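You operate a simulated robot arm through the tools that you are given. There is no shell and no other tool.

The job below is to be done with a simulated two-armed robot. You get a single attempt, and the scene is never put back.

TASK
Pick up the short can from the bench top with one hand, pass it to the other hand and put it on the lower middle bay of the screen rack. Set down upright: short can.

Only the result counts: the job must be done as asked and must still hold three seconds after the hand-in. Knocking over, shifting, dropping, spilling or breaking anything else fails it.

THE ROBOT
Two 7-joint arms with two-finger parallel grippers on one trunk, on a base that moves. Base frame: it is fixed to the floor where the robot stands at the start and does not move with it; the origin is under the middle of the robot, x ahead of it, y to its left, z up; the surface under the hand at the start is at about z = 860. Lengths are in mm, angles in rad, forces in N, time in s.
The left shoulder is at the start at [20, 170, 1178], the right one opposite. With the tool pointing down near the work surface each hand reaches from about 200 to 680 mm from the robot's upright axis, wherever it stands, measured 20 degrees to its own side. Places, roughly: lower middle bay of the screen rack [-4400, -1300, 700]; short can (6x6x11 cm) [400, 0, 900]. Payload 3.8 kg a hand.
The TCP of each hand is the grasp point between the finger pads, 30 mm short of the fingertips. In the tool frame z runs along the fingers and y along their closing line. Largest opening 110 mm; finger width 20, thickness 10; the body of the gripper, 48 by 112 mm, starts 55 mm behind the TCP.
Orientation is that of the tool frame in the base frame, as a unit quaternion [w, x, y, z]. With the fingers straight down and closing along the base's y, the tool's x points along the base's -x, its y along +y and its z along -z.

THE INTERFACE
- The arms move only by the tool jog_arm. It takes "left_series", "right_series" or both (then of equal length, played together; a hand with none holds still); each is a list of rows, each a list of 7 numbers: the shift along the tool's x, y, z in mm, then the turn, a rotation vector about the tool's x, y, z in rad, then the gripper command, from -1 (fully open) to 1 (shut), values between in proportion. In form: [[x, y, z, rx, ry, rz, claw], ...]. A call has 1 to 20 rows; each row is the pose to reach, as a shift and turn from the pose commanded when the call began, along the tool's axes at that moment. A row lasts 0.2 s, in which the tool goes at most 50 mm and 0.15 rad; a call with a longer step from one row to the next is refused whole, and so is a gripper value outside its range. A pose out of reach is approached as far as the arm can. The call stops where the force on the tool passes 40 N (or 10 N more than at its start, if that is more) or the arm is blocked; 0.2 s more then pass. The fingers move at their own pace (about 72 mm/s each) and stop on an object; they squeeze with about 34 N. The grip force told is the motor's: it shows also when the fingers shut on nothing. Time passes only in rows, and 0.2 s behind the last, so rows that repeat a pose let the fingers close. The reply holds the time, the measured pose of the TCP, the force on the tool along the base axes, the opening and the grip force, in the units named above and with some noise, with the torque about the TCP (base axes, N m) and any sound that the robot's microphone picked up, and new pictures: "pictures" is both (left out), scene, wrist or none (wrist: the cameras of the hands that moved).
- Cameras (640 x 400 px; columns grow to the right, rows downward): "scene" is now at [110.8, -0.6, 1336]; the picture's right is [-0.03, -1.00, 0.00], its down [-0.50, 0.02, -0.86] and it looks along [0.86, -0.03, -0.50] (base axes); focal length 270 px, centre (320, 200). "left" rides on the left gripper at [72, -17, -103] in its tool frame; the picture's right is [0.23, 0.97, 0.00], its down [-0.76, 0.18, -0.62] and it looks along [-0.61, 0.14, 0.78] (tool axes); focal length 222 px, centre (320, 200). "right" rides on the right gripper at [72, 17, -103] in its tool frame; the picture's right is [-0.23, 0.97, 0.00], its down [-0.76, -0.18, -0.62] and it looks along [-0.61, -0.14, 0.78] (tool axes); focal length 222 px, centre (320, 200). There is no depth. A picture from a camera that has moved, and an enlarged one, comes with that camera's place and axes in the base frame and with its lens.
- lift_body(by): moves the trunk up (or, below 0, down) by that many mm; the arms and the scene camera ride with it, the base frame stays. It gives what a move gives, with no picture.
- roll_base(legs): drives the robot by 1 to 6 legs, each [ahead, turn to the left] in mm and rad, along the robot's own axes; the way and the turn of a leg run together, so that a leg with both is an arc; at most 1500 mm and 3.142 rad a leg. The arms and the cameras ride along, it lands a little off, and it stops where it bumps. It gives what a move gives, and a new picture of the scene camera.
- head_to(pan, tilt): turns the head with the scene camera to pan (to the left, within 1.396 rad either way) and tilt (down, from -0.506 to 1.204), counted from straight ahead of the robot. It gives what a move gives, and a new picture of the scene camera.
- zoom(camera, box): a new picture of the part [left, top, right, bottom] of that camera's present view, enlarged. No time passes.
- close_job(): hands the job in; it is judged then, once.

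Nothing tells you exact positions but the pictures and the camera data. Unless the task says otherwise, let go and move clear before handing in.

The tools are called after ">>>" by a JSON object that holds its "method" and its "body". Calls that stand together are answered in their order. jog_arm: Moves the arms, as the interface text tells. Its arguments: {"type":"object","properties":{"left_series":{"type":"array","items":{"type":"array","items":{"type":"number"}}},"right_series":{"type":"array","items":{"type":"array","items":{"type":"number"}}},"pictures":{"type":"string","enum":["both","scene","wrist","none"]}},"required":[]} The other tools are called the same way: lift_body (by) moves the trunk up or down; roll_base (legs) drives the base; head_to (pan, tilt) turns the head that bears the scene camera; zoom (camera, box) takes an enlarged picture of a part of a camera's view; close_job () hands the job in.

At the start:

```text
time_s: 0.0
left_eef_pos: [504.7, 177.9, 1172.3]
left_tool_rot: [-0.001, -0.001, 1.0, -0.001]
left_force: [-0.7, -0.1, -0.7]
left_torque: [0.01, -0.02, 0.03]
left_opening: 109.9
left_finger_force: 0.1
right_eef_pos: [427.0, -159.4, 1106.9]
right_tool_rot: [0.0, 0.0, 1.0, 0.0]
right_force: [0.1, -0.6, 0.2]
right_torque: [0.0, 0.03, 0.01]
right_opening: 110.2
right_finger_force: 0.0
trunk travel left (down, up): [-275.0, 295.0]
robot x, y, heading: [-0.4, 1.5, -0.003]
head pan, tilt (commanded): [-0.03, 0.527]
```

scene: 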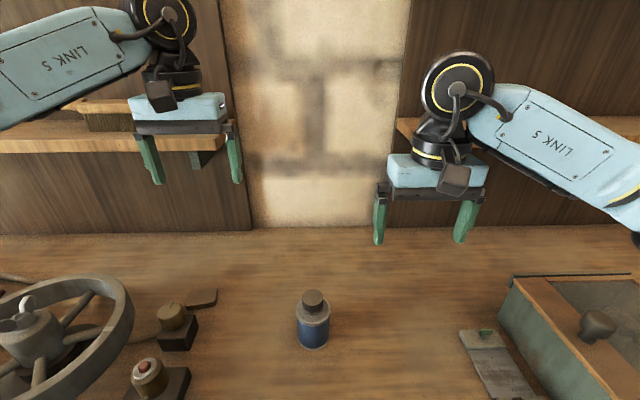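
right: 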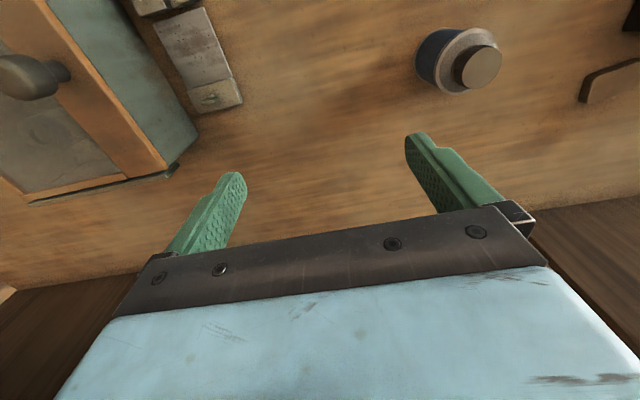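
left: 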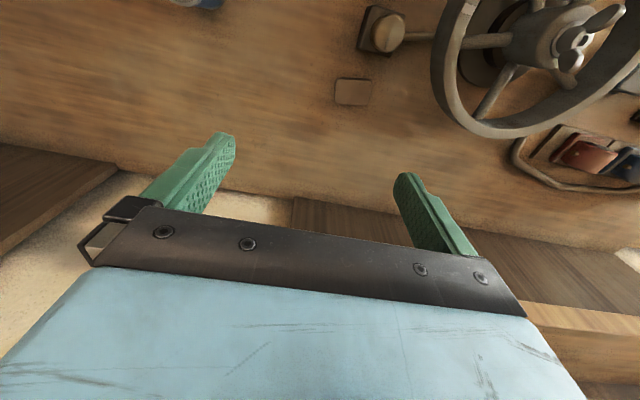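

The short can (blue body, grey cap) stands near the middle of the bench at about x≈410, y≈0, with a wheel and knobs on the left and a box on the right. I'll zoom in on it for an accurate position, before moving anything.

>>> {"method": "zoom", "body": {"camera": "scene", "box": [240, 260, 400, 360]}}

>>> {"method": "zoom", "body": {"camera": "right", "box": [380, 0, 540, 100]}}

```text
4.00 times, centred on (320, 310) of scene
camera zoom: at [110.8, -0.6, 1336.0], right [-0.03, -1.0, 0.0], down [-0.5, 0.02, -0.86], along [0.86, -0.03, -0.5], focal length 1081 px, centre (320, -240)
```

zoom: 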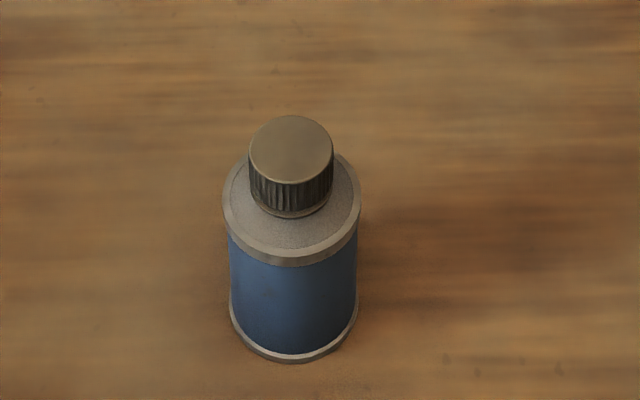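

```text
4.00 times, centred on (460, 50) of right
camera zoom: at [353.8, -142.6, 1210.2], right [0.23, 0.97, 0.0], down [0.76, -0.18, 0.62], along [0.61, -0.14, -0.78], focal length 888 px, centre (-240, 800)
```

zoom: 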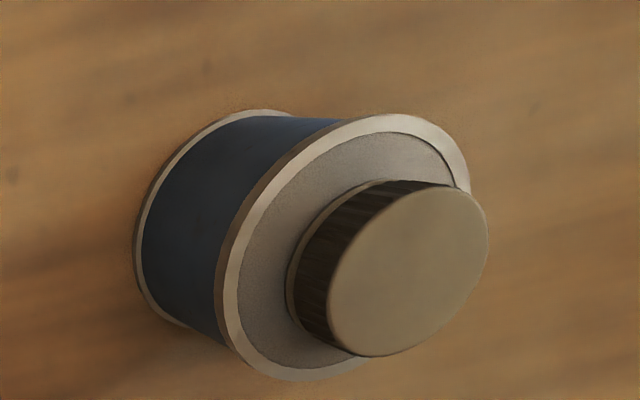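

The can centre comes out at about (422, 1); the cap top is near z≈965, the shoulder rim near z≈942, and the body is 60 mm across with a cap of about 35 mm. I'll bring the right hand above it with the fingers open, stay well clear, and check the alignment.

>>> {"method": "jog_arm", "body": {"right_series": [[1, 40, 0, 0, 0, 0, -1], [2, 80, 0, 0, 0, 0, -1], [4, 120, 10, 0, 0, 0, -1], [5, 160, 30, 0, 0, 0, -1], [5, 160, 60, 0, 0, 0, -1], [5, 160, 60, 0, 0, 0, -1]], "pictures": "both"}}

```text
time_s: 1.4
left_eef_pos: [504.8, 177.3, 1173.5]
left_tool_rot: [0.0, 0.0, 1.0, 0.0]
left_force: [0.0, -0.4, -0.1]
left_torque: [-0.04, 0.02, 0.0]
left_opening: 110.1
left_finger_force: 0.1
right_eef_pos: [425.0, 2.5, 1046.0]
right_tool_rot: [0.0, 0.0, 1.0, 0.0]
right_force: [0.4, 0.6, -0.4]
right_torque: [0.01, 0.03, 0.01]
right_opening: 109.8
right_finger_force: 0.0
trunk travel left (down, up): [-275.0, 295.0]
robot x, y, heading: [6.8, 4.5, -0.001]
head pan, tilt (commanded): [-0.03, 0.527]
camera scene: at [110.7, -0.2, 1336.0], right [-0.03, -1.0, 0.0], down [-0.5, 0.01, -0.86], along [0.86, -0.03, -0.5], focal length 270 px, centre (320, 200)
camera right: at [350.4, 20.0, 1148.8], right [0.23, 0.97, 0.0], down [0.76, -0.18, 0.62], along [0.61, -0.14, -0.78], focal length 222 px, centre (320, 200)
```

scene: 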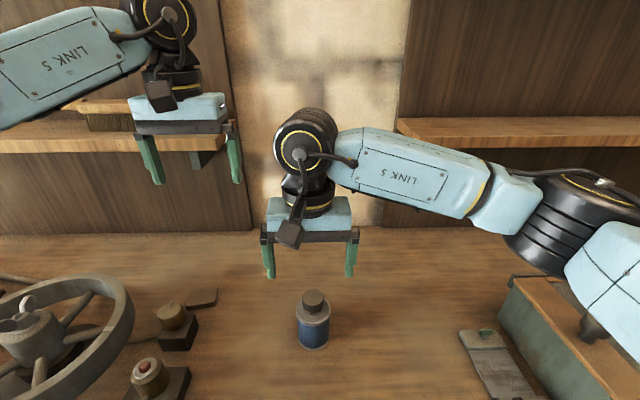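
right: 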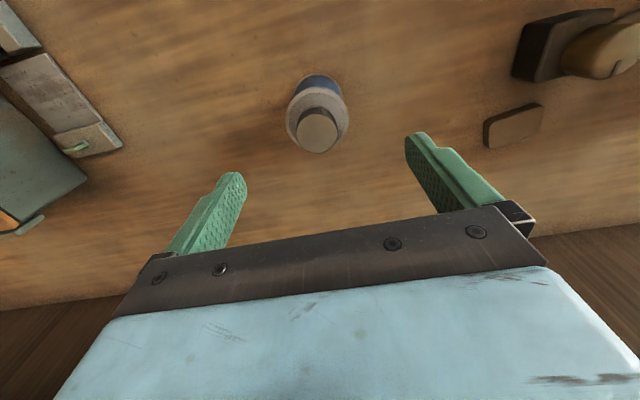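

The hand is above the can with the fingers open around it. I'll zoom in with the wrist camera to confirm the lateral alignment before going down.

>>> {"method": "zoom", "body": {"camera": "right", "box": [240, 60, 400, 160]}}

>>> {"method": "zoom", "body": {"camera": "scene", "box": [240, 240, 400, 360]}}

```text
4.00 times, centred on (320, 110) of right
camera zoom: at [350.4, 20.0, 1148.8], right [0.23, 0.97, 0.0], down [0.76, -0.18, 0.62], along [0.61, -0.14, -0.78], focal length 888 px, centre (320, 560)
```

zoom: 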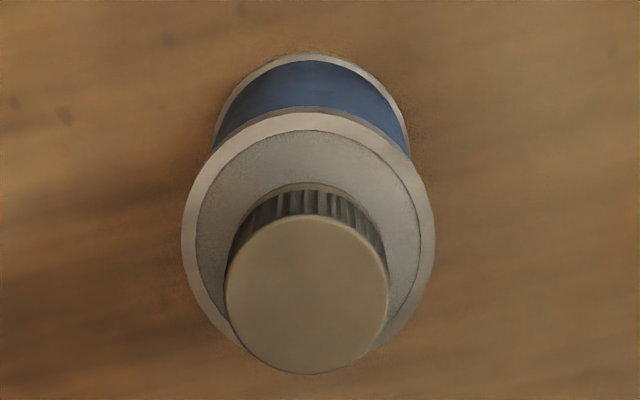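

```text
3.33 times, centred on (320, 300) of scene
camera zoom: at [110.7, -0.2, 1336.0], right [-0.03, -1.0, 0.0], down [-0.5, 0.01, -0.86], along [0.86, -0.03, -0.5], focal length 901 px, centre (320, -133)
```

zoom: 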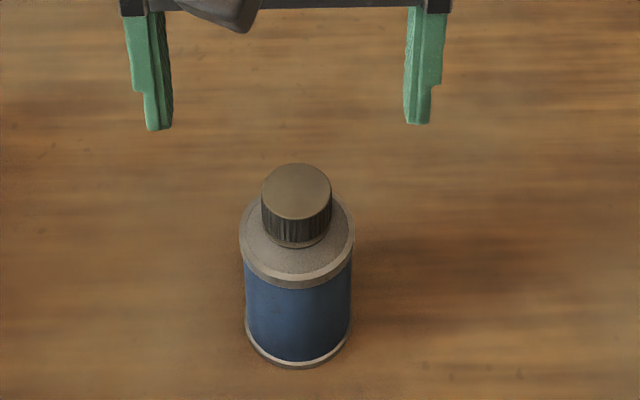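

The cap centre is at about (422.5, 1), within 2 mm of the TCP line. I'll lower the hand so the fingertips end just above the shoulder rim, beside the cap, and check before closing.

>>> {"method": "jog_arm", "body": {"right_series": [[0, -1, 20, 0, 0, 0, -1], [0, -2, 40, 0, 0, 0, -1], [0, -2, 55, 0, 0, 0, -1], [0, -2, 64, 0, 0, 0, -1], [0, -2, 70, 0, 0, 0, -1], [0, -2, 70, 0, 0, 0, -1]], "pictures": "both"}}

>>> {"method": "zoom", "body": {"camera": "scene", "box": [220, 230, 420, 360]}}

```text
time_s: 2.8
left_eef_pos: [504.6, 177.1, 1171.3]
left_tool_rot: [0.001, 0.001, 1.0, 0.0]
left_force: [-0.6, -0.1, 0.7]
left_torque: [-0.01, -0.01, 0.0]
left_opening: 109.9
left_finger_force: 0.0
right_eef_pos: [422.1, -0.6, 976.2]
right_tool_rot: [0.0, 0.0, 1.0, 0.0]
right_force: [-0.4, 0.5, 0.2]
right_torque: [0.02, 0.01, 0.03]
right_opening: 110.1
right_finger_force: 0.1
trunk travel left (down, up): [-275.0, 295.0]
robot x, y, heading: [0.1, -1.4, 0.001]
head pan, tilt (commanded): [-0.03, 0.527]
camera scene: at [110.8, -0.6, 1336.0], right [-0.03, -1.0, 0.0], down [-0.5, 0.02, -0.86], along [0.86, -0.03, -0.5], focal length 270 px, centre (320, 200)
camera right: at [348.8, 15.7, 1079.7], right [0.23, 0.97, 0.0], down [0.76, -0.18, 0.62], along [0.61, -0.14, -0.78], focal length 222 px, centre (320, 200)
```

scene: 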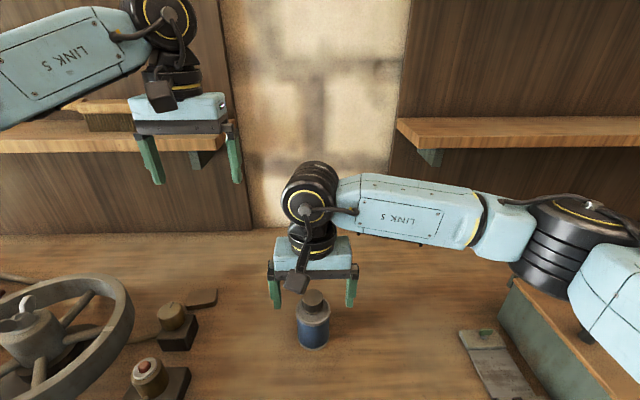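
right: 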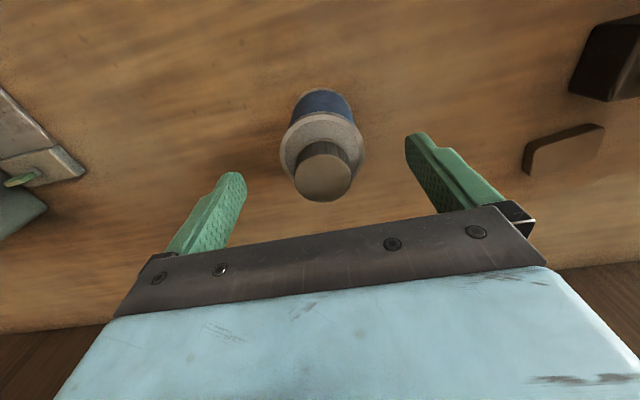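

```text
3.08 times, centred on (320, 295) of scene
camera zoom: at [110.8, -0.6, 1336.0], right [-0.03, -1.0, 0.0], down [-0.5, 0.02, -0.86], along [0.86, -0.03, -0.5], focal length 831 px, centre (320, -92)
```

zoom: 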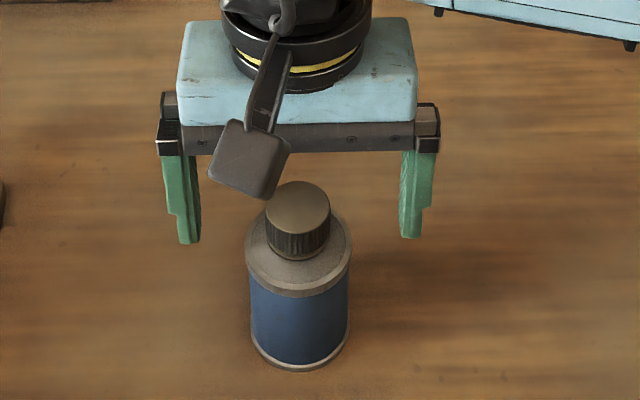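

The fingertips are level with the cap's base on both sides, clear of the shoulder. I'll make a small y correction and close on the cap.

>>> {"method": "jog_arm", "body": {"right_series": [[-1, 2, -1, 0, 0, 0, -1], [-1, 2, -1, 0, 0, 0, -0.2], [-1, 2, -1, 0, 0, 0, 0.2], [-1, 2, -1, 0, 0, 0, 0.5], [-1, 2, -1, 0, 0, 0, 1], [-1, 2, -1, 0, 0, 0, 1], [-1, 2, -1, 0, 0, 0, 1], [-1, 2, -1, 0, 0, 0, 1]], "pictures": "both"}}

>>> {"method": "zoom", "body": {"camera": "scene", "box": [220, 230, 420, 360]}}

```text
time_s: 4.6
left_eef_pos: [504.9, 176.8, 1173.2]
left_tool_rot: [0.001, 0.0, 1.0, 0.0]
left_force: [0.5, 0.4, 0.5]
left_torque: [0.03, -0.03, -0.02]
left_opening: 109.9
left_finger_force: 0.1
right_eef_pos: [423.2, 0.3, 978.1]
right_tool_rot: [0.0, 0.001, 1.0, 0.001]
right_force: [0.7, -0.2, 0.4]
right_torque: [-0.04, 0.01, 0.03]
right_opening: 34.5
right_finger_force: 34.6
trunk travel left (down, up): [-275.0, 295.0]
robot x, y, heading: [3.4, 2.0, -0.002]
head pan, tilt (commanded): [-0.03, 0.527]
camera scene: at [110.8, -0.6, 1336.0], right [-0.03, -1.0, 0.0], down [-0.5, 0.02, -0.86], along [0.86, -0.03, -0.5], focal length 270 px, centre (320, 200)
camera right: at [349.9, 17.9, 1080.9], right [0.23, 0.97, 0.0], down [0.76, -0.18, 0.62], along [0.61, -0.14, -0.78], focal length 222 px, centre (320, 200)
```

scene: 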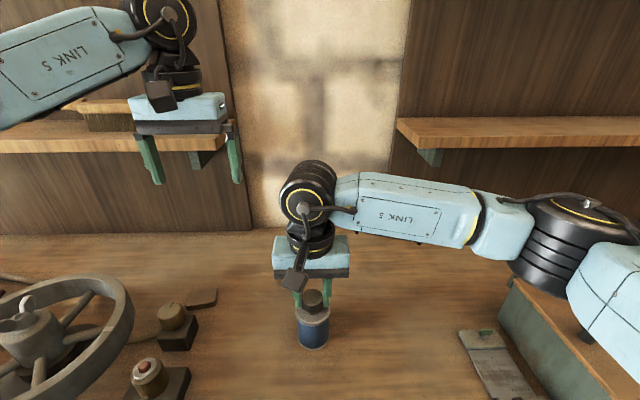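
right: 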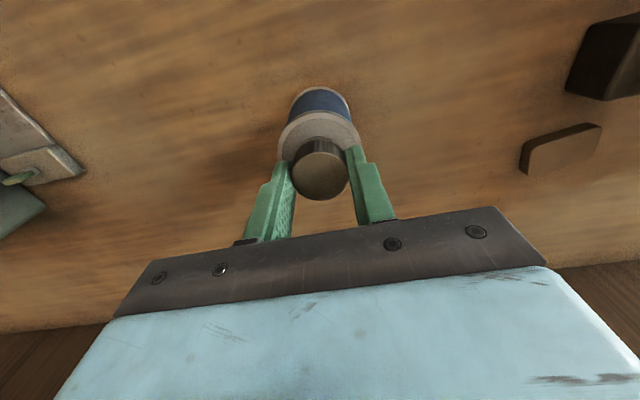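

```text
3.08 times, centred on (320, 295) of scene
camera zoom: at [110.8, -0.6, 1336.0], right [-0.03, -1.0, 0.0], down [-0.5, 0.02, -0.86], along [0.86, -0.03, -0.5], focal length 831 px, centre (320, -92)
```

zoom: 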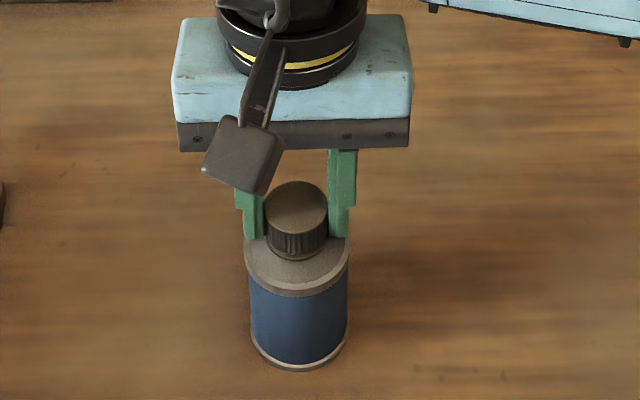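

The cap is gripped (opening 34.5 mm, 34.6 N). I'll lift straight up gently and watch for slipping or tilting.

>>> {"method": "jog_arm", "body": {"right_series": [[0, 0, -5, 0, 0, 0, 1], [0, 0, -15, 0, 0, 0, 1], [0, 0, -35, 0, 0, 0, 1], [0, 0, -60, 0, 0, 0, 1], [0, 0, -90, 0, 0, 0, 1], [0, 0, -115, 0, 0, 0, 1], [0, 0, -130, 0, 0, 0, 1], [0, 0, -130, 0, 0, 0, 1]], "pictures": "both"}}

```text
time_s: 6.4
left_eef_pos: [506.4, 177.3, 1173.0]
left_tool_rot: [0.0, 0.001, 1.0, 0.0]
left_force: [-0.5, -0.1, -0.2]
left_torque: [-0.01, 0.0, 0.0]
left_opening: 110.0
left_finger_force: 0.0
right_eef_pos: [423.2, 0.1, 1107.7]
right_tool_rot: [0.0, 0.0, 1.0, 0.0]
right_force: [-0.2, -0.2, -0.7]
right_torque: [0.04, 0.01, -0.02]
right_opening: 34.4
right_finger_force: 34.1
trunk travel left (down, up): [-275.0, 295.0]
robot x, y, heading: [-1.1, 2.6, 0.0]
head pan, tilt (commanded): [-0.03, 0.527]
camera scene: at [111.0, -0.6, 1336.0], right [-0.03, -1.0, 0.0], down [-0.5, 0.02, -0.86], along [0.86, -0.03, -0.5], focal length 270 px, centre (320, 200)
camera right: at [350.4, 16.8, 1210.6], right [0.23, 0.97, 0.0], down [0.76, -0.18, 0.62], along [0.61, -0.14, -0.78], focal length 222 px, centre (320, 200)
```

scene: 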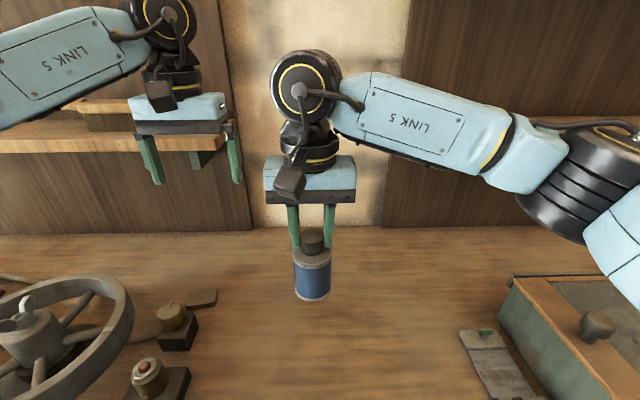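
right: 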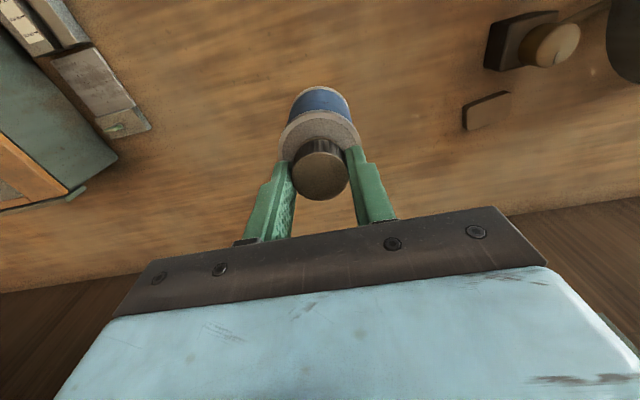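

The can is lifted and hanging straight, with its bottom about 130 mm above the bench. Before driving I'll turn the head both ways to see what is around the robot.

>>> {"method": "head_to", "body": {"pan": 1.396, "tilt": 0.3}}

>>> {"method": "head_to", "body": {"pan": -1.396, "tilt": 0.3}}

```text
time_s: 8.0
left_eef_pos: [505.3, 177.4, 1172.2]
left_tool_rot: [0.0, 0.001, 1.0, 0.0]
left_force: [-0.7, 0.2, 0.2]
left_torque: [0.01, -0.01, -0.01]
left_opening: 109.9
left_finger_force: 0.1
right_eef_pos: [423.6, -1.3, 1106.8]
right_tool_rot: [0.0, 0.001, 1.0, 0.0]
right_force: [0.2, 0.7, -0.9]
right_torque: [0.02, 0.02, -0.02]
right_opening: 34.5
right_finger_force: 34.1
trunk travel left (down, up): [-275.0, 295.0]
robot x, y, heading: [-1.7, -2.2, -0.001]
head pan, tilt (commanded): [1.396, 0.3]
camera scene: at [36.9, 94.1, 1356.9], right [0.98, -0.17, 0.0], down [-0.05, -0.29, -0.96], along [0.17, 0.94, -0.3], focal length 270 px, centre (320, 200)
```

scene: 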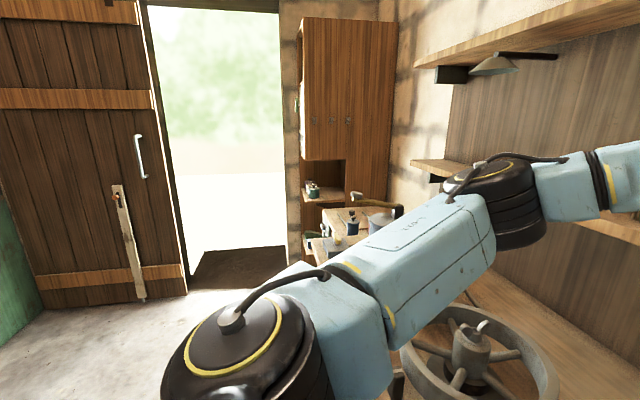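

```text
time_s: 10.4
left_eef_pos: [504.2, 176.5, 1172.8]
left_tool_rot: [0.0, 0.0, 1.0, 0.0]
left_force: [0.6, 0.4, 0.2]
left_torque: [-0.01, -0.02, -0.01]
left_opening: 109.8
left_finger_force: 0.0
right_eef_pos: [423.3, -1.5, 1107.7]
right_tool_rot: [0.0, 0.0, 1.0, 0.0]
right_force: [-0.1, 0.9, -1.2]
right_torque: [0.02, 0.01, -0.01]
right_opening: 34.5
right_finger_force: 34.1
trunk travel left (down, up): [-275.0, 295.0]
robot x, y, heading: [1.9, -2.1, 0.003]
head pan, tilt (commanded): [-1.396, 0.3]
camera scene: at [36.8, -89.7, 1356.9], right [-0.98, -0.17, 0.0], down [-0.05, 0.29, -0.96], along [0.17, -0.94, -0.3], focal length 270 px, centre (320, 200)
```

scene: 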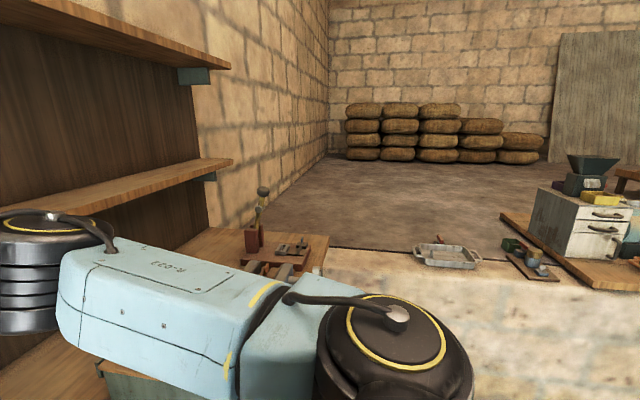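

The room is a workshop: door and floor clear on the left, bricks and a drawer cabinet far off on the right. I'll look lower on both sides to see the floor near and partly behind the robot before backing away from the bench.

>>> {"method": "head_to", "body": {"pan": -1.396, "tilt": 0.75}}

>>> {"method": "head_to", "body": {"pan": 1.396, "tilt": 0.75}}

```text
time_s: 11.3
left_eef_pos: [504.3, 178.1, 1172.5]
left_tool_rot: [0.0, 0.0, 1.0, 0.0]
left_force: [0.5, -0.9, 0.0]
left_torque: [-0.03, 0.0, 0.02]
left_opening: 109.9
left_finger_force: 0.0
right_eef_pos: [423.4, -0.3, 1106.5]
right_tool_rot: [0.001, 0.001, 1.0, 0.0]
right_force: [-0.2, 0.0, -0.6]
right_torque: [-0.03, 0.01, 0.01]
right_opening: 34.4
right_finger_force: 33.6
trunk travel left (down, up): [-275.0, 295.0]
robot x, y, heading: [0.0, 3.0, -0.001]
head pan, tilt (commanded): [-1.396, 0.75]
camera scene: at [35.0, -79.4, 1316.6], right [-0.98, -0.17, 0.0], down [-0.12, 0.67, -0.73], along [0.13, -0.72, -0.68], focal length 270 px, centre (320, 200)
```

scene: 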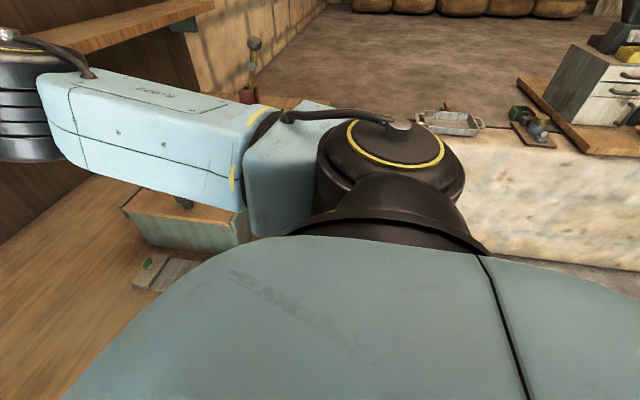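

```text
time_s: 13.8
left_eef_pos: [503.7, 177.4, 1172.1]
left_tool_rot: [-0.001, 0.0, 1.0, 0.0]
left_force: [0.0, -0.8, 0.2]
left_torque: [0.01, -0.03, -0.05]
left_opening: 110.0
left_finger_force: 0.1
right_eef_pos: [423.8, 0.3, 1107.8]
right_tool_rot: [0.0, 0.0, 1.0, 0.0]
right_force: [0.0, 0.9, -1.0]
right_torque: [0.01, -0.02, -0.01]
right_opening: 34.4
right_finger_force: 34.1
trunk travel left (down, up): [-275.0, 295.0]
robot x, y, heading: [0.6, -1.5, -0.001]
head pan, tilt (commanded): [1.396, 0.75]
camera scene: at [35.0, 83.8, 1316.5], right [0.98, -0.17, 0.0], down [-0.12, -0.67, -0.73], along [0.13, 0.72, -0.68], focal length 270 px, centre (320, 200)
```

scene: 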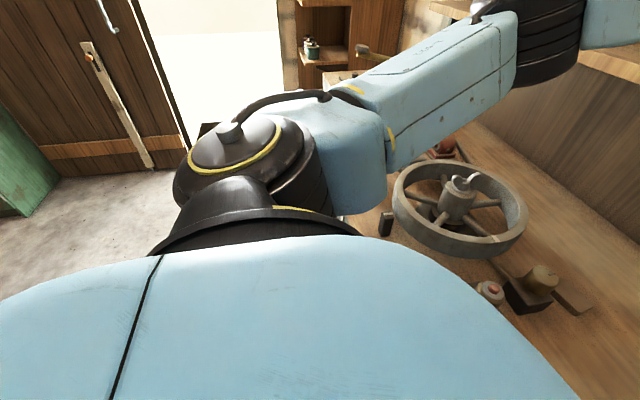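

The floor near the robot's sides looks free, and there is a stone ledge some way off to the right. I'll back straight away from the bench by 500 mm and look again.

>>> {"method": "roll_base", "body": {"legs": [[-500, 0]]}}

>>> {"method": "head_to", "body": {"pan": -1.396, "tilt": 0.4}}

```text
time_s: 16.7
left_eef_pos: [7.8, 176.7, 1171.8]
left_tool_rot: [0.001, 0.003, 1.0, 0.0]
left_force: [0.2, -0.3, 0.1]
left_torque: [0.0, -0.03, -0.01]
left_opening: 109.9
left_finger_force: 0.0
right_eef_pos: [-74.6, -2.2, 1106.8]
right_tool_rot: [0.001, 0.002, 1.0, 0.0]
right_force: [0.0, -0.7, -1.0]
right_torque: [-0.01, -0.02, 0.0]
right_opening: 34.3
right_finger_force: 33.9
trunk travel left (down, up): [-275.0, 295.0]
robot x, y, heading: [-494.0, -0.7, -0.011]
head pan, tilt (commanded): [1.396, 0.75]
camera scene: at [-463.1, 85.0, 1316.5], right [0.98, -0.18, 0.0], down [-0.12, -0.67, -0.73], along [0.13, 0.72, -0.68], focal length 270 px, centre (320, 200)
```

scene: 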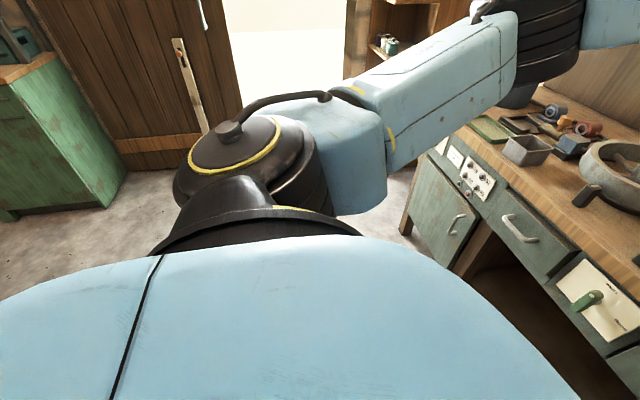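

```text
time_s: 19.2
left_eef_pos: [7.7, 175.3, 1173.4]
left_tool_rot: [0.0, 0.003, 1.0, 0.0]
left_force: [0.5, 0.6, 0.6]
left_torque: [-0.01, 0.0, -0.01]
left_opening: 110.0
left_finger_force: 0.0
right_eef_pos: [-73.8, -1.4, 1106.4]
right_tool_rot: [0.0, 0.002, 1.0, 0.001]
right_force: [0.3, 0.2, -1.2]
right_torque: [-0.01, 0.0, 0.0]
right_opening: 34.6
right_finger_force: 33.5
trunk travel left (down, up): [-275.0, 295.0]
robot x, y, heading: [-494.6, -1.9, -0.009]
head pan, tilt (commanded): [-1.396, 0.4]
camera scene: at [-461.7, -87.9, 1347.6], right [-0.99, -0.17, 0.0], down [-0.07, 0.38, -0.92], along [0.16, -0.91, -0.39], focal length 270 px, centre (320, 200)
```

scene: 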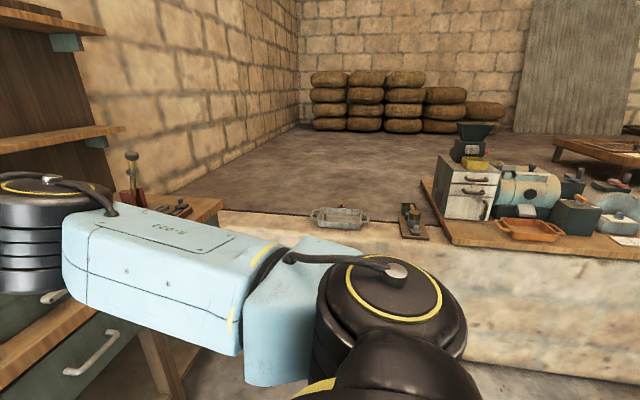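

To the right is a raised stone platform (top at about z≈690, face at y≈-1190) that runs along -x, so the rack probably stands on it at x≈-4400. I'm clear of the bench now, so I'll turn right 90° and look along the room.

>>> {"method": "roll_base", "body": {"legs": [[0, -1.571]]}}

>>> {"method": "head_to", "body": {"pan": -1.0, "tilt": 0.3}}

```text
time_s: 23.3
left_eef_pos: [-308.8, -498.7, 1171.4]
left_tool_rot: [0.0, 0.698, 0.716, 0.0]
left_force: [0.2, -0.4, 0.1]
left_torque: [0.03, 0.0, 0.02]
left_opening: 109.9
left_finger_force: 0.1
right_eef_pos: [-488.7, -422.7, 1106.8]
right_tool_rot: [0.0, 0.699, 0.716, 0.0]
right_force: [-0.8, -0.2, -1.2]
right_torque: [0.0, -0.01, -0.04]
right_opening: 34.4
right_finger_force: 34.1
trunk travel left (down, up): [-275.0, 295.0]
robot x, y, heading: [-499.2, 3.8, -1.542]
head pan, tilt (commanded): [-1.396, 0.4]
camera scene: at [-588.9, -35.8, 1347.6], right [-0.2, 0.98, 0.0], down [0.38, 0.08, -0.92], along [-0.9, -0.18, -0.39], focal length 270 px, centre (320, 200)
```

scene: 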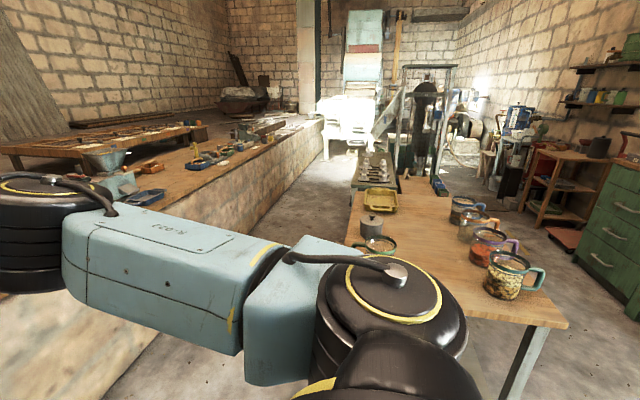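

```text
time_s: 24.2
left_eef_pos: [-307.8, -498.1, 1172.2]
left_tool_rot: [0.001, 0.699, 0.715, -0.001]
left_force: [0.1, -0.1, -0.4]
left_torque: [-0.01, -0.02, 0.0]
left_opening: 110.4
left_finger_force: 0.1
right_eef_pos: [-487.5, -423.2, 1107.5]
right_tool_rot: [0.001, 0.698, 0.716, 0.0]
right_force: [0.4, -0.4, -0.8]
right_torque: [0.0, -0.02, -0.03]
right_opening: 34.5
right_finger_force: 34.0
trunk travel left (down, up): [-275.0, 295.0]
robot x, y, heading: [-497.2, 3.4, -1.55]
head pan, tilt (commanded): [-1.0, 0.3]
camera scene: at [-575.3, -69.8, 1356.9], right [-0.56, 0.83, 0.0], down [0.25, 0.17, -0.96], along [-0.79, -0.53, -0.3], focal length 270 px, centre (320, 200)
```

scene: 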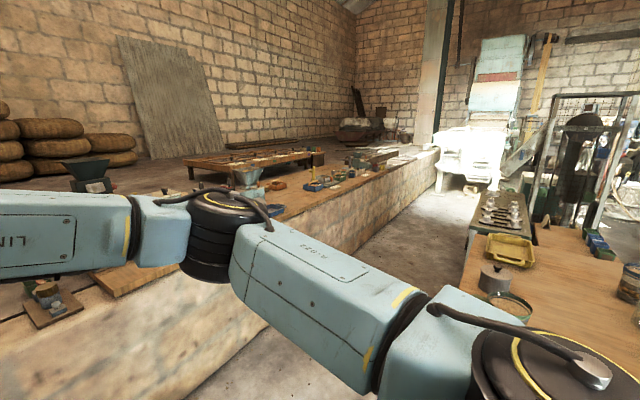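

Good that I checked: there is a table with mugs behind where I was, and the aisle runs between it and the platform. The rack should show up near pixel (398, 163), so I'll zoom in there.

>>> {"method": "zoom", "body": {"camera": "scene", "box": [300, 90, 460, 190]}}

>>> {"method": "zoom", "body": {"camera": "scene", "box": [400, 0, 640, 200]}}

```text
4.00 times, centred on (380, 140) of scene
camera zoom: at [-575.3, -69.8, 1356.9], right [-0.56, 0.83, 0.0], down [0.25, 0.17, -0.96], along [-0.79, -0.53, -0.3], focal length 1081 px, centre (80, 440)
```

zoom: 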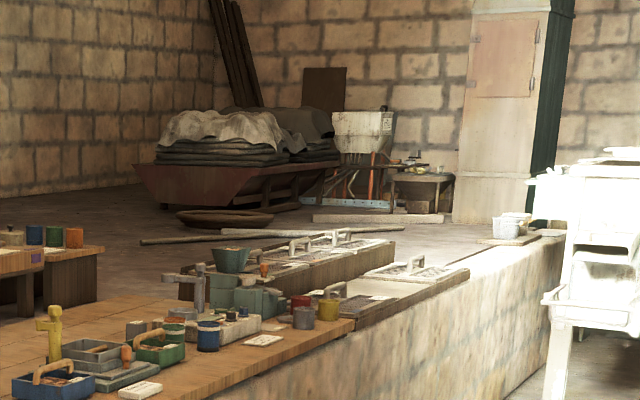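

```text
2.00 times, centred on (520, 100) of scene
camera zoom: at [-575.3, -69.8, 1356.9], right [-0.56, 0.83, 0.0], down [0.25, 0.17, -0.96], along [-0.79, -0.53, -0.3], focal length 540 px, centre (-80, 400)
```

zoom: 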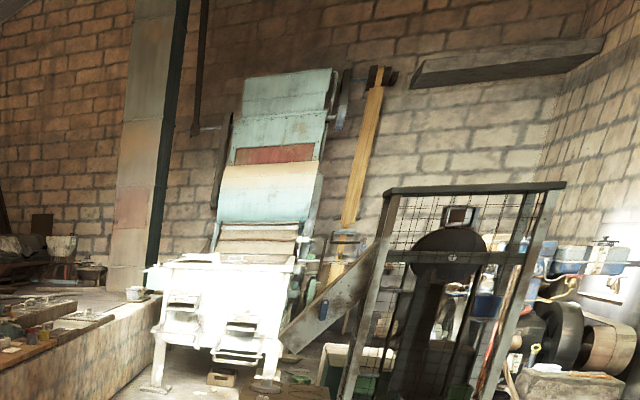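

The rack seems to be the low wooden, tiered thing with mesh trays at the platform edge around x≈-3800…-5000. I'll drive 550 mm toward the platform so the robot is in the middle of the aisle, then turn right to face along it.

>>> {"method": "roll_base", "body": {"legs": [[550, 0]]}}

>>> {"method": "head_to", "body": {"pan": -1.3, "tilt": 0.35}}

```text
time_s: 27.4
left_eef_pos: [-306.4, -1067.6, 1172.2]
left_tool_rot: [0.0, 0.704, 0.71, 0.0]
left_force: [0.2, -0.2, 0.1]
left_torque: [0.02, -0.03, 0.0]
left_opening: 110.1
left_finger_force: 0.1
right_eef_pos: [-485.6, -987.8, 1105.7]
right_tool_rot: [0.0, 0.705, 0.709, 0.0]
right_force: [-0.6, 0.1, -0.4]
right_torque: [0.0, 0.0, 0.03]
right_opening: 34.1
right_finger_force: 34.0
trunk travel left (down, up): [-275.0, 295.0]
robot x, y, heading: [-484.6, -565.6, -1.565]
head pan, tilt (commanded): [-1.0, 0.3]
camera scene: at [-566.9, -634.0, 1356.9], right [-0.55, 0.84, 0.0], down [0.25, 0.16, -0.96], along [-0.8, -0.52, -0.3], focal length 270 px, centre (320, 200)
```

scene: 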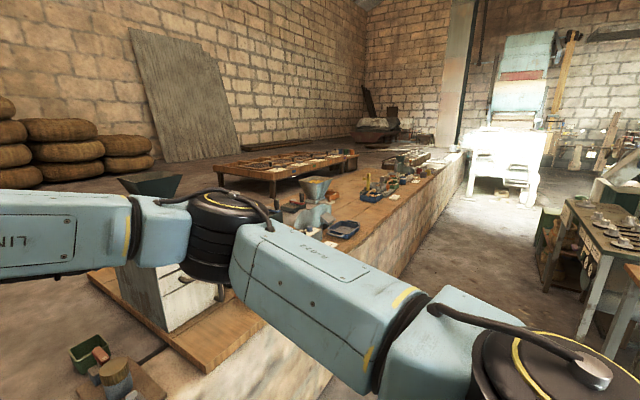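

```text
time_s: 28.2
left_eef_pos: [-305.8, -1065.8, 1173.4]
left_tool_rot: [0.0, 0.704, 0.71, 0.0]
left_force: [-0.3, -0.1, 0.1]
left_torque: [-0.03, -0.01, 0.01]
left_opening: 110.0
left_finger_force: 0.0
right_eef_pos: [-484.8, -987.7, 1106.6]
right_tool_rot: [0.0, 0.704, 0.71, 0.001]
right_force: [0.4, -0.2, -1.1]
right_torque: [0.0, -0.01, 0.0]
right_opening: 34.3
right_finger_force: 33.7
trunk travel left (down, up): [-275.0, 295.0]
robot x, y, heading: [-484.8, -563.9, -1.567]
head pan, tilt (commanded): [-1.3, 0.351]
camera scene: at [-578.2, -608.1, 1352.2], right [-0.28, 0.96, 0.0], down [0.33, 0.1, -0.94], along [-0.9, -0.26, -0.34], focal length 270 px, centre (320, 200)
```

scene: 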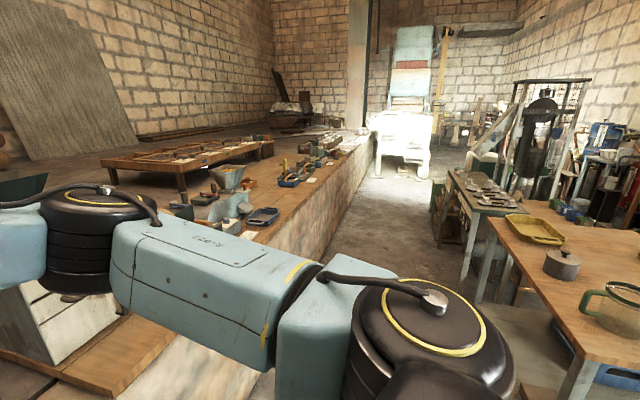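

The aisle along -x is clear. I'll zoom in on the far platform edge near (348, 150), where the rack should be.

>>> {"method": "zoom", "body": {"camera": "scene", "box": [270, 110, 390, 190]}}

>>> {"method": "zoom", "body": {"camera": "scene", "box": [80, 120, 280, 240]}}

```text
5.00 times, centred on (330, 150) of scene
camera zoom: at [-578.2, -608.1, 1352.2], right [-0.28, 0.96, 0.0], down [0.33, 0.1, -0.94], along [-0.9, -0.26, -0.34], focal length 1351 px, centre (270, 450)
```

zoom: 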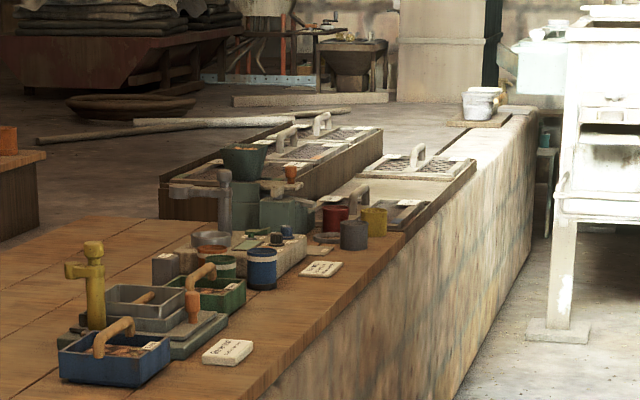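

```text
3.20 times, centred on (180, 180) of scene
camera zoom: at [-578.2, -608.1, 1352.2], right [-0.28, 0.96, 0.0], down [0.33, 0.1, -0.94], along [-0.9, -0.26, -0.34], focal length 865 px, centre (768, 264)
```

zoom: 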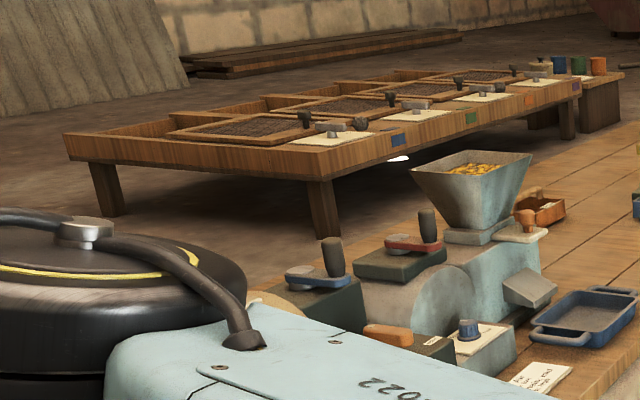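

The two-tier screen rack is on the platform edge: three mesh screens in the upper (rear) tier, and a lower (front) tier whose middle bay is an empty open recess. I'll turn to face along the aisle and drive the first stretch, then check.

>>> {"method": "roll_base", "body": {"legs": [[0, -1.56]]}}

>>> {"method": "head_to", "body": {"pan": 0.0, "tilt": 0.45}}

```text
time_s: 32.5
left_eef_pos: [-995.9, -732.1, 1173.1]
left_tool_rot: [0.001, 1.0, -0.008, 0.0]
left_force: [0.7, 0.6, 0.6]
left_torque: [0.01, 0.03, -0.02]
left_opening: 110.1
left_finger_force: 0.0
right_eef_pos: [-912.4, -555.2, 1106.1]
right_tool_rot: [0.0, 1.0, -0.009, 0.0]
right_force: [0.2, -0.8, -0.9]
right_torque: [-0.02, 0.04, 0.03]
right_opening: 34.4
right_finger_force: 33.6
trunk travel left (down, up): [-275.0, 295.0]
robot x, y, heading: [-488.5, -562.8, 3.125]
head pan, tilt (commanded): [-1.3, 0.351]
camera scene: at [-533.4, -470.5, 1352.2], right [0.97, 0.25, 0.0], down [0.09, -0.33, -0.94], along [-0.24, 0.91, -0.34], focal length 270 px, centre (320, 200)
```

scene: 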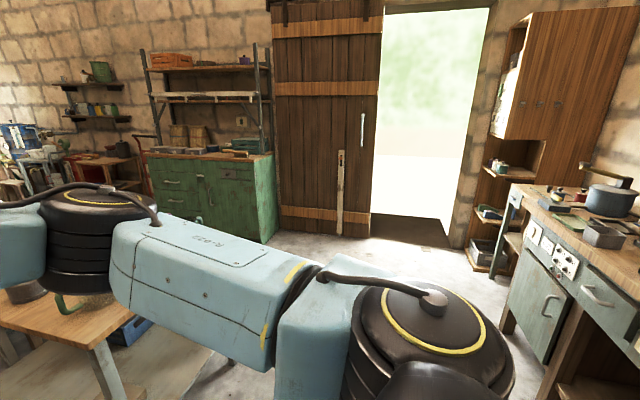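

```text
time_s: 34.0
left_eef_pos: [-996.9, -732.2, 1173.8]
left_tool_rot: [0.0, 1.0, -0.009, 0.0]
left_force: [0.4, 0.1, -0.6]
left_torque: [-0.01, 0.01, 0.0]
left_opening: 109.9
left_finger_force: 0.0
right_eef_pos: [-911.8, -555.0, 1108.0]
right_tool_rot: [-0.001, 1.0, -0.009, 0.001]
right_force: [0.2, -0.9, -0.9]
right_torque: [0.0, 0.01, -0.01]
right_opening: 34.5
right_finger_force: 33.7
trunk travel left (down, up): [-275.0, 295.0]
robot x, y, heading: [-487.1, -567.1, 3.121]
head pan, tilt (commanded): [0.0, 0.45]
camera scene: at [-601.9, -559.2, 1343.0], right [0.02, 1.0, 0.0], down [0.44, -0.01, -0.9], along [-0.9, 0.02, -0.44], focal length 270 px, centre (320, 200)
```

scene: 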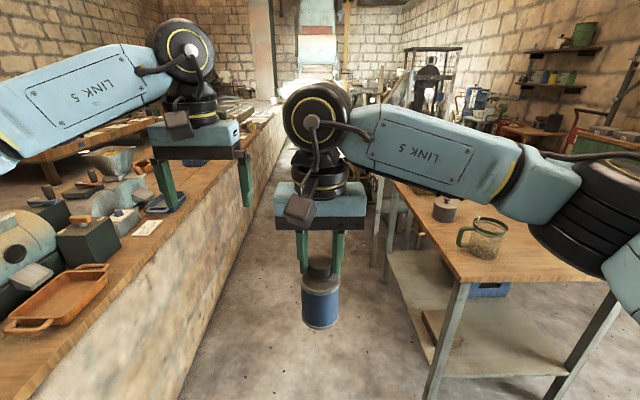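

The aisle between the platform (y≈-1190) and the table (y≈-150) is free. I'll steer slightly left to centre the robot and drive the first 1500 mm.

>>> {"method": "roll_base", "body": {"legs": [[0, 0.07], [1400, 0]]}}

```text
time_s: 41.3
left_eef_pos: [-2348.7, -900.9, 1173.3]
left_tool_rot: [-0.001, 0.999, 0.052, 0.001]
left_force: [0.1, 0.2, -0.5]
left_torque: [0.0, -0.01, 0.0]
left_opening: 110.1
left_finger_force: 0.0
right_eef_pos: [-2286.7, -715.3, 1107.1]
right_tool_rot: [0.0, 0.999, 0.051, 0.0]
right_force: [0.5, -0.2, -1.6]
right_torque: [-0.01, -0.01, -0.02]
right_opening: 34.7
right_finger_force: 34.1
trunk travel left (down, up): [-275.0, 295.0]
robot x, y, heading: [-1863.6, -674.1, -3.041]
head pan, tilt (commanded): [0.0, 0.45]
camera scene: at [-1978.2, -681.4, 1342.9], right [-0.1, 0.99, 0.0], down [0.43, 0.04, -0.9], along [-0.9, -0.09, -0.44], focal length 270 px, centre (320, 200)
```

scene: 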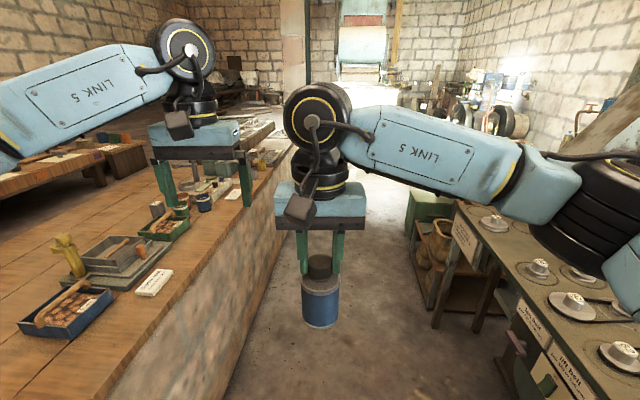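

I'm at (-1864, -674), drifting slightly left. I'll correct the heading to run parallel to the platform and carry on.

>>> {"method": "roll_base", "body": {"legs": [[0, -0.11], [1200, 0]]}}

```text
time_s: 48.2
left_eef_pos: [-3617.7, -846.0, 1172.2]
left_tool_rot: [0.0, 1.0, -0.001, -0.001]
left_force: [0.8, 1.7, -0.4]
left_torque: [-0.01, 0.0, 0.01]
left_opening: 110.2
left_finger_force: 0.1
right_eef_pos: [-3537.6, -668.1, 1107.0]
right_tool_rot: [0.0, 1.0, 0.0, 0.0]
right_force: [-0.1, 0.4, -1.1]
right_torque: [0.0, -0.02, 0.02]
right_opening: 34.4
right_finger_force: 34.2
trunk travel left (down, up): [-275.0, 295.0]
robot x, y, heading: [-3114.4, -667.2, 3.143]
head pan, tilt (commanded): [0.0, 0.45]
camera scene: at [-3227.5, -666.3, 1342.9], right [0.0, 1.0, 0.0], down [0.44, 0.0, -0.9], along [-0.9, 0.0, -0.44], focal length 270 px, centre (320, 200)
```

scene: 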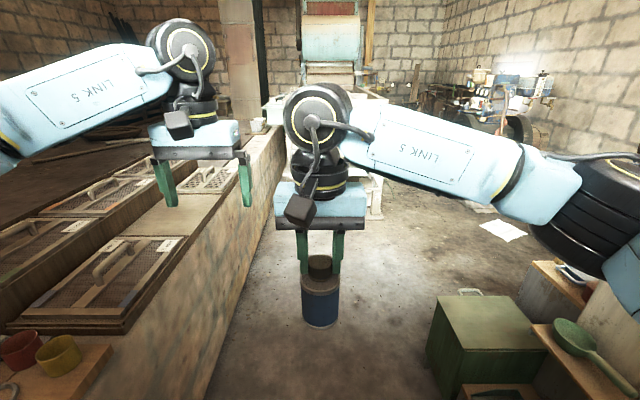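

The rack is in view on the left: lower tier with a near screen, an empty middle bay and a far screen. I'll pan the head left for a closer look at the middle bay.

>>> {"method": "head_to", "body": {"pan": 0.45, "tilt": 0.45}}

>>> {"method": "zoom", "body": {"camera": "scene", "box": [240, 120, 480, 270]}}

```text
time_s: 49.1
left_eef_pos: [-3617.2, -845.3, 1172.7]
left_tool_rot: [0.0, 1.0, -0.002, 0.0]
left_force: [0.1, 0.0, 0.1]
left_torque: [0.0, 0.0, -0.02]
left_opening: 110.3
left_finger_force: 0.0
right_eef_pos: [-3537.7, -667.3, 1106.9]
right_tool_rot: [0.0, 1.0, 0.0, 0.0]
right_force: [-0.8, 0.0, -0.9]
right_torque: [-0.01, 0.02, 0.0]
right_opening: 34.4
right_finger_force: 34.1
trunk travel left (down, up): [-275.0, 295.0]
robot x, y, heading: [-3113.1, -669.1, 3.137]
head pan, tilt (commanded): [0.45, 0.45]
camera scene: at [-3218.2, -706.3, 1343.0], right [-0.43, 0.9, 0.0], down [0.39, 0.19, -0.9], along [-0.81, -0.39, -0.44], focal length 270 px, centre (320, 200)
```

scene: 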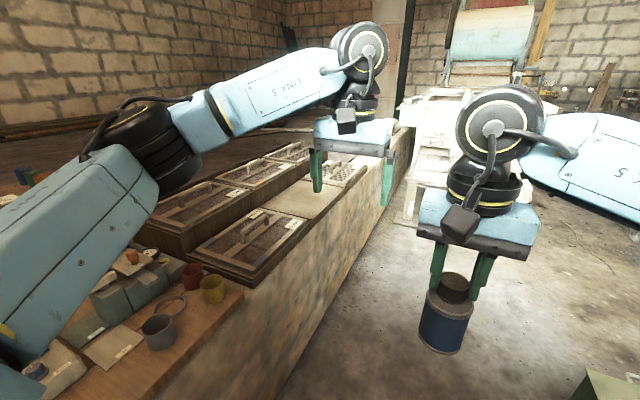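

```text
2.67 times, centred on (360, 195) of scene
camera zoom: at [-3218.2, -706.3, 1343.0], right [-0.43, 0.9, 0.0], down [0.39, 0.19, -0.9], along [-0.81, -0.39, -0.44], focal length 720 px, centre (213, 213)
```

zoom: 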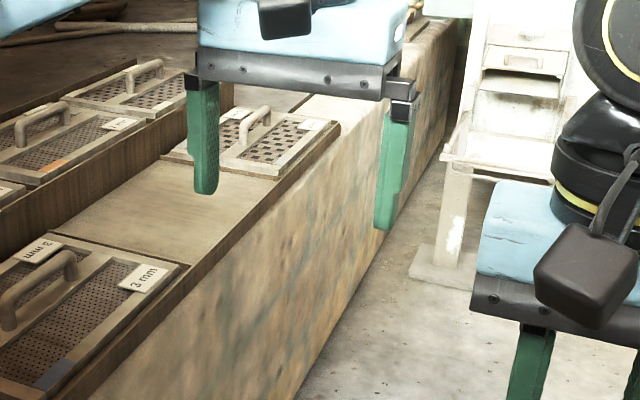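

The empty lower middle bay spans about x -4160…-4570, y -1215…-1475, at z≈710–720, so its middle is about (-4365, -1345). I'll drive on about 1300 mm and turn left to face the rack.

>>> {"method": "roll_base", "body": {"legs": [[1300, 0]]}}

```text
time_s: 55.7
left_eef_pos: [-4942.0, -794.6, 1173.0]
left_tool_rot: [0.0, 1.0, -0.021, 0.001]
left_force: [-0.4, -0.8, 0.2]
left_torque: [0.01, 0.05, 0.01]
left_opening: 109.8
left_finger_force: 0.0
right_eef_pos: [-4853.4, -620.3, 1107.7]
right_tool_rot: [0.0, 1.0, -0.021, 0.0]
right_force: [0.2, -0.3, -1.6]
right_torque: [0.01, -0.01, -0.01]
right_opening: 34.4
right_finger_force: 33.8
trunk travel left (down, up): [-275.0, 295.0]
robot x, y, heading: [-4434.1, -642.7, 3.097]
head pan, tilt (commanded): [0.45, 0.45]
camera scene: at [-4536.7, -672.9, 1342.9], right [-0.4, 0.92, 0.0], down [0.4, 0.17, -0.9], along [-0.83, -0.36, -0.44], focal length 270 px, centre (320, 200)
```

scene: 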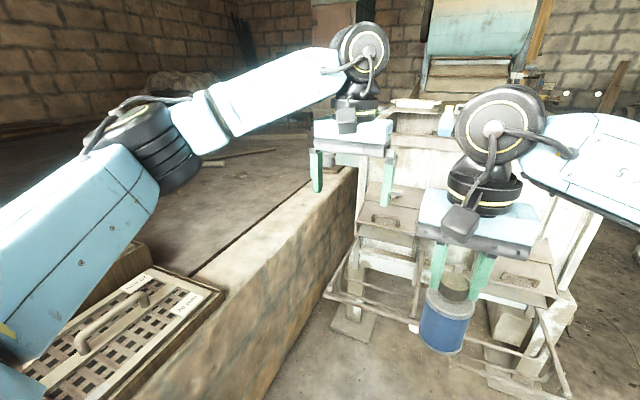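

I'm beside the bay at x≈-4434. I'll turn left to face the rack square on and look at it.

>>> {"method": "roll_base", "body": {"legs": [[0, 1.61]]}}

>>> {"method": "head_to", "body": {"pan": 0.0, "tilt": 0.6}}

```text
time_s: 60.0
left_eef_pos: [-4260.6, -1145.8, 1173.6]
left_tool_rot: [0.0, 0.712, 0.703, 0.0]
left_force: [0.2, 1.2, -0.2]
left_torque: [-0.01, -0.03, 0.02]
left_opening: 109.6
left_finger_force: 0.0
right_eef_pos: [-4437.1, -1062.8, 1106.6]
right_tool_rot: [0.0, 0.712, 0.703, 0.0]
right_force: [-0.6, 0.6, -0.7]
right_torque: [-0.02, -0.02, -0.02]
right_opening: 34.4
right_finger_force: 34.0
trunk travel left (down, up): [-275.0, 295.0]
robot x, y, heading: [-4430.1, -639.2, -1.588]
head pan, tilt (commanded): [0.45, 0.45]
camera scene: at [-4392.4, -741.8, 1343.0], right [-0.91, -0.42, 0.0], down [-0.18, 0.39, -0.9], along [0.38, -0.82, -0.44], focal length 270 px, centre (320, 200)
```

scene: 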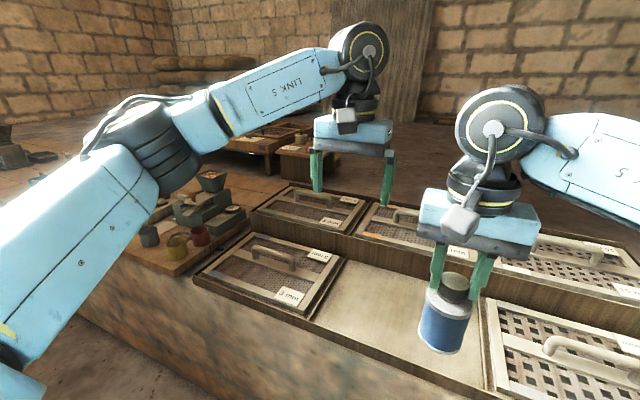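

```text
time_s: 60.9
left_eef_pos: [-4260.0, -1146.2, 1173.0]
left_tool_rot: [0.0, 0.712, 0.702, 0.001]
left_force: [-0.1, 0.1, 0.0]
left_torque: [0.0, 0.01, -0.04]
left_opening: 110.2
left_finger_force: 0.0
right_eef_pos: [-4436.7, -1062.3, 1107.6]
right_tool_rot: [0.001, 0.712, 0.702, 0.0]
right_force: [-0.2, 1.2, -0.5]
right_torque: [-0.03, 0.0, 0.01]
right_opening: 34.1
right_finger_force: 34.2
trunk travel left (down, up): [-275.0, 295.0]
robot x, y, heading: [-4429.8, -636.7, -1.581]
head pan, tilt (commanded): [0.0, 0.6]
camera scene: at [-4432.6, -746.9, 1329.4], right [-1.0, 0.01, 0.0], down [0.01, 0.56, -0.83], along [-0.01, -0.83, -0.56], focal length 270 px, centre (320, 200)
```

scene: 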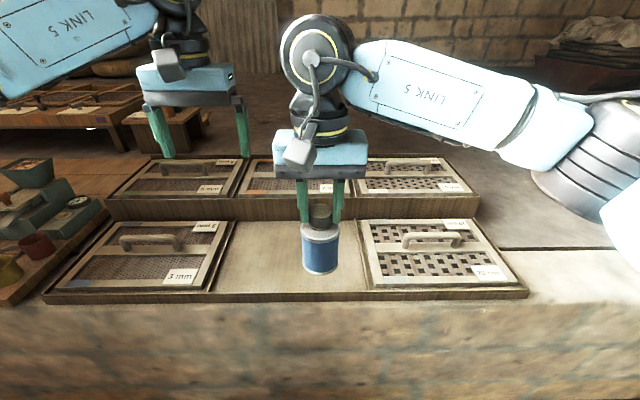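

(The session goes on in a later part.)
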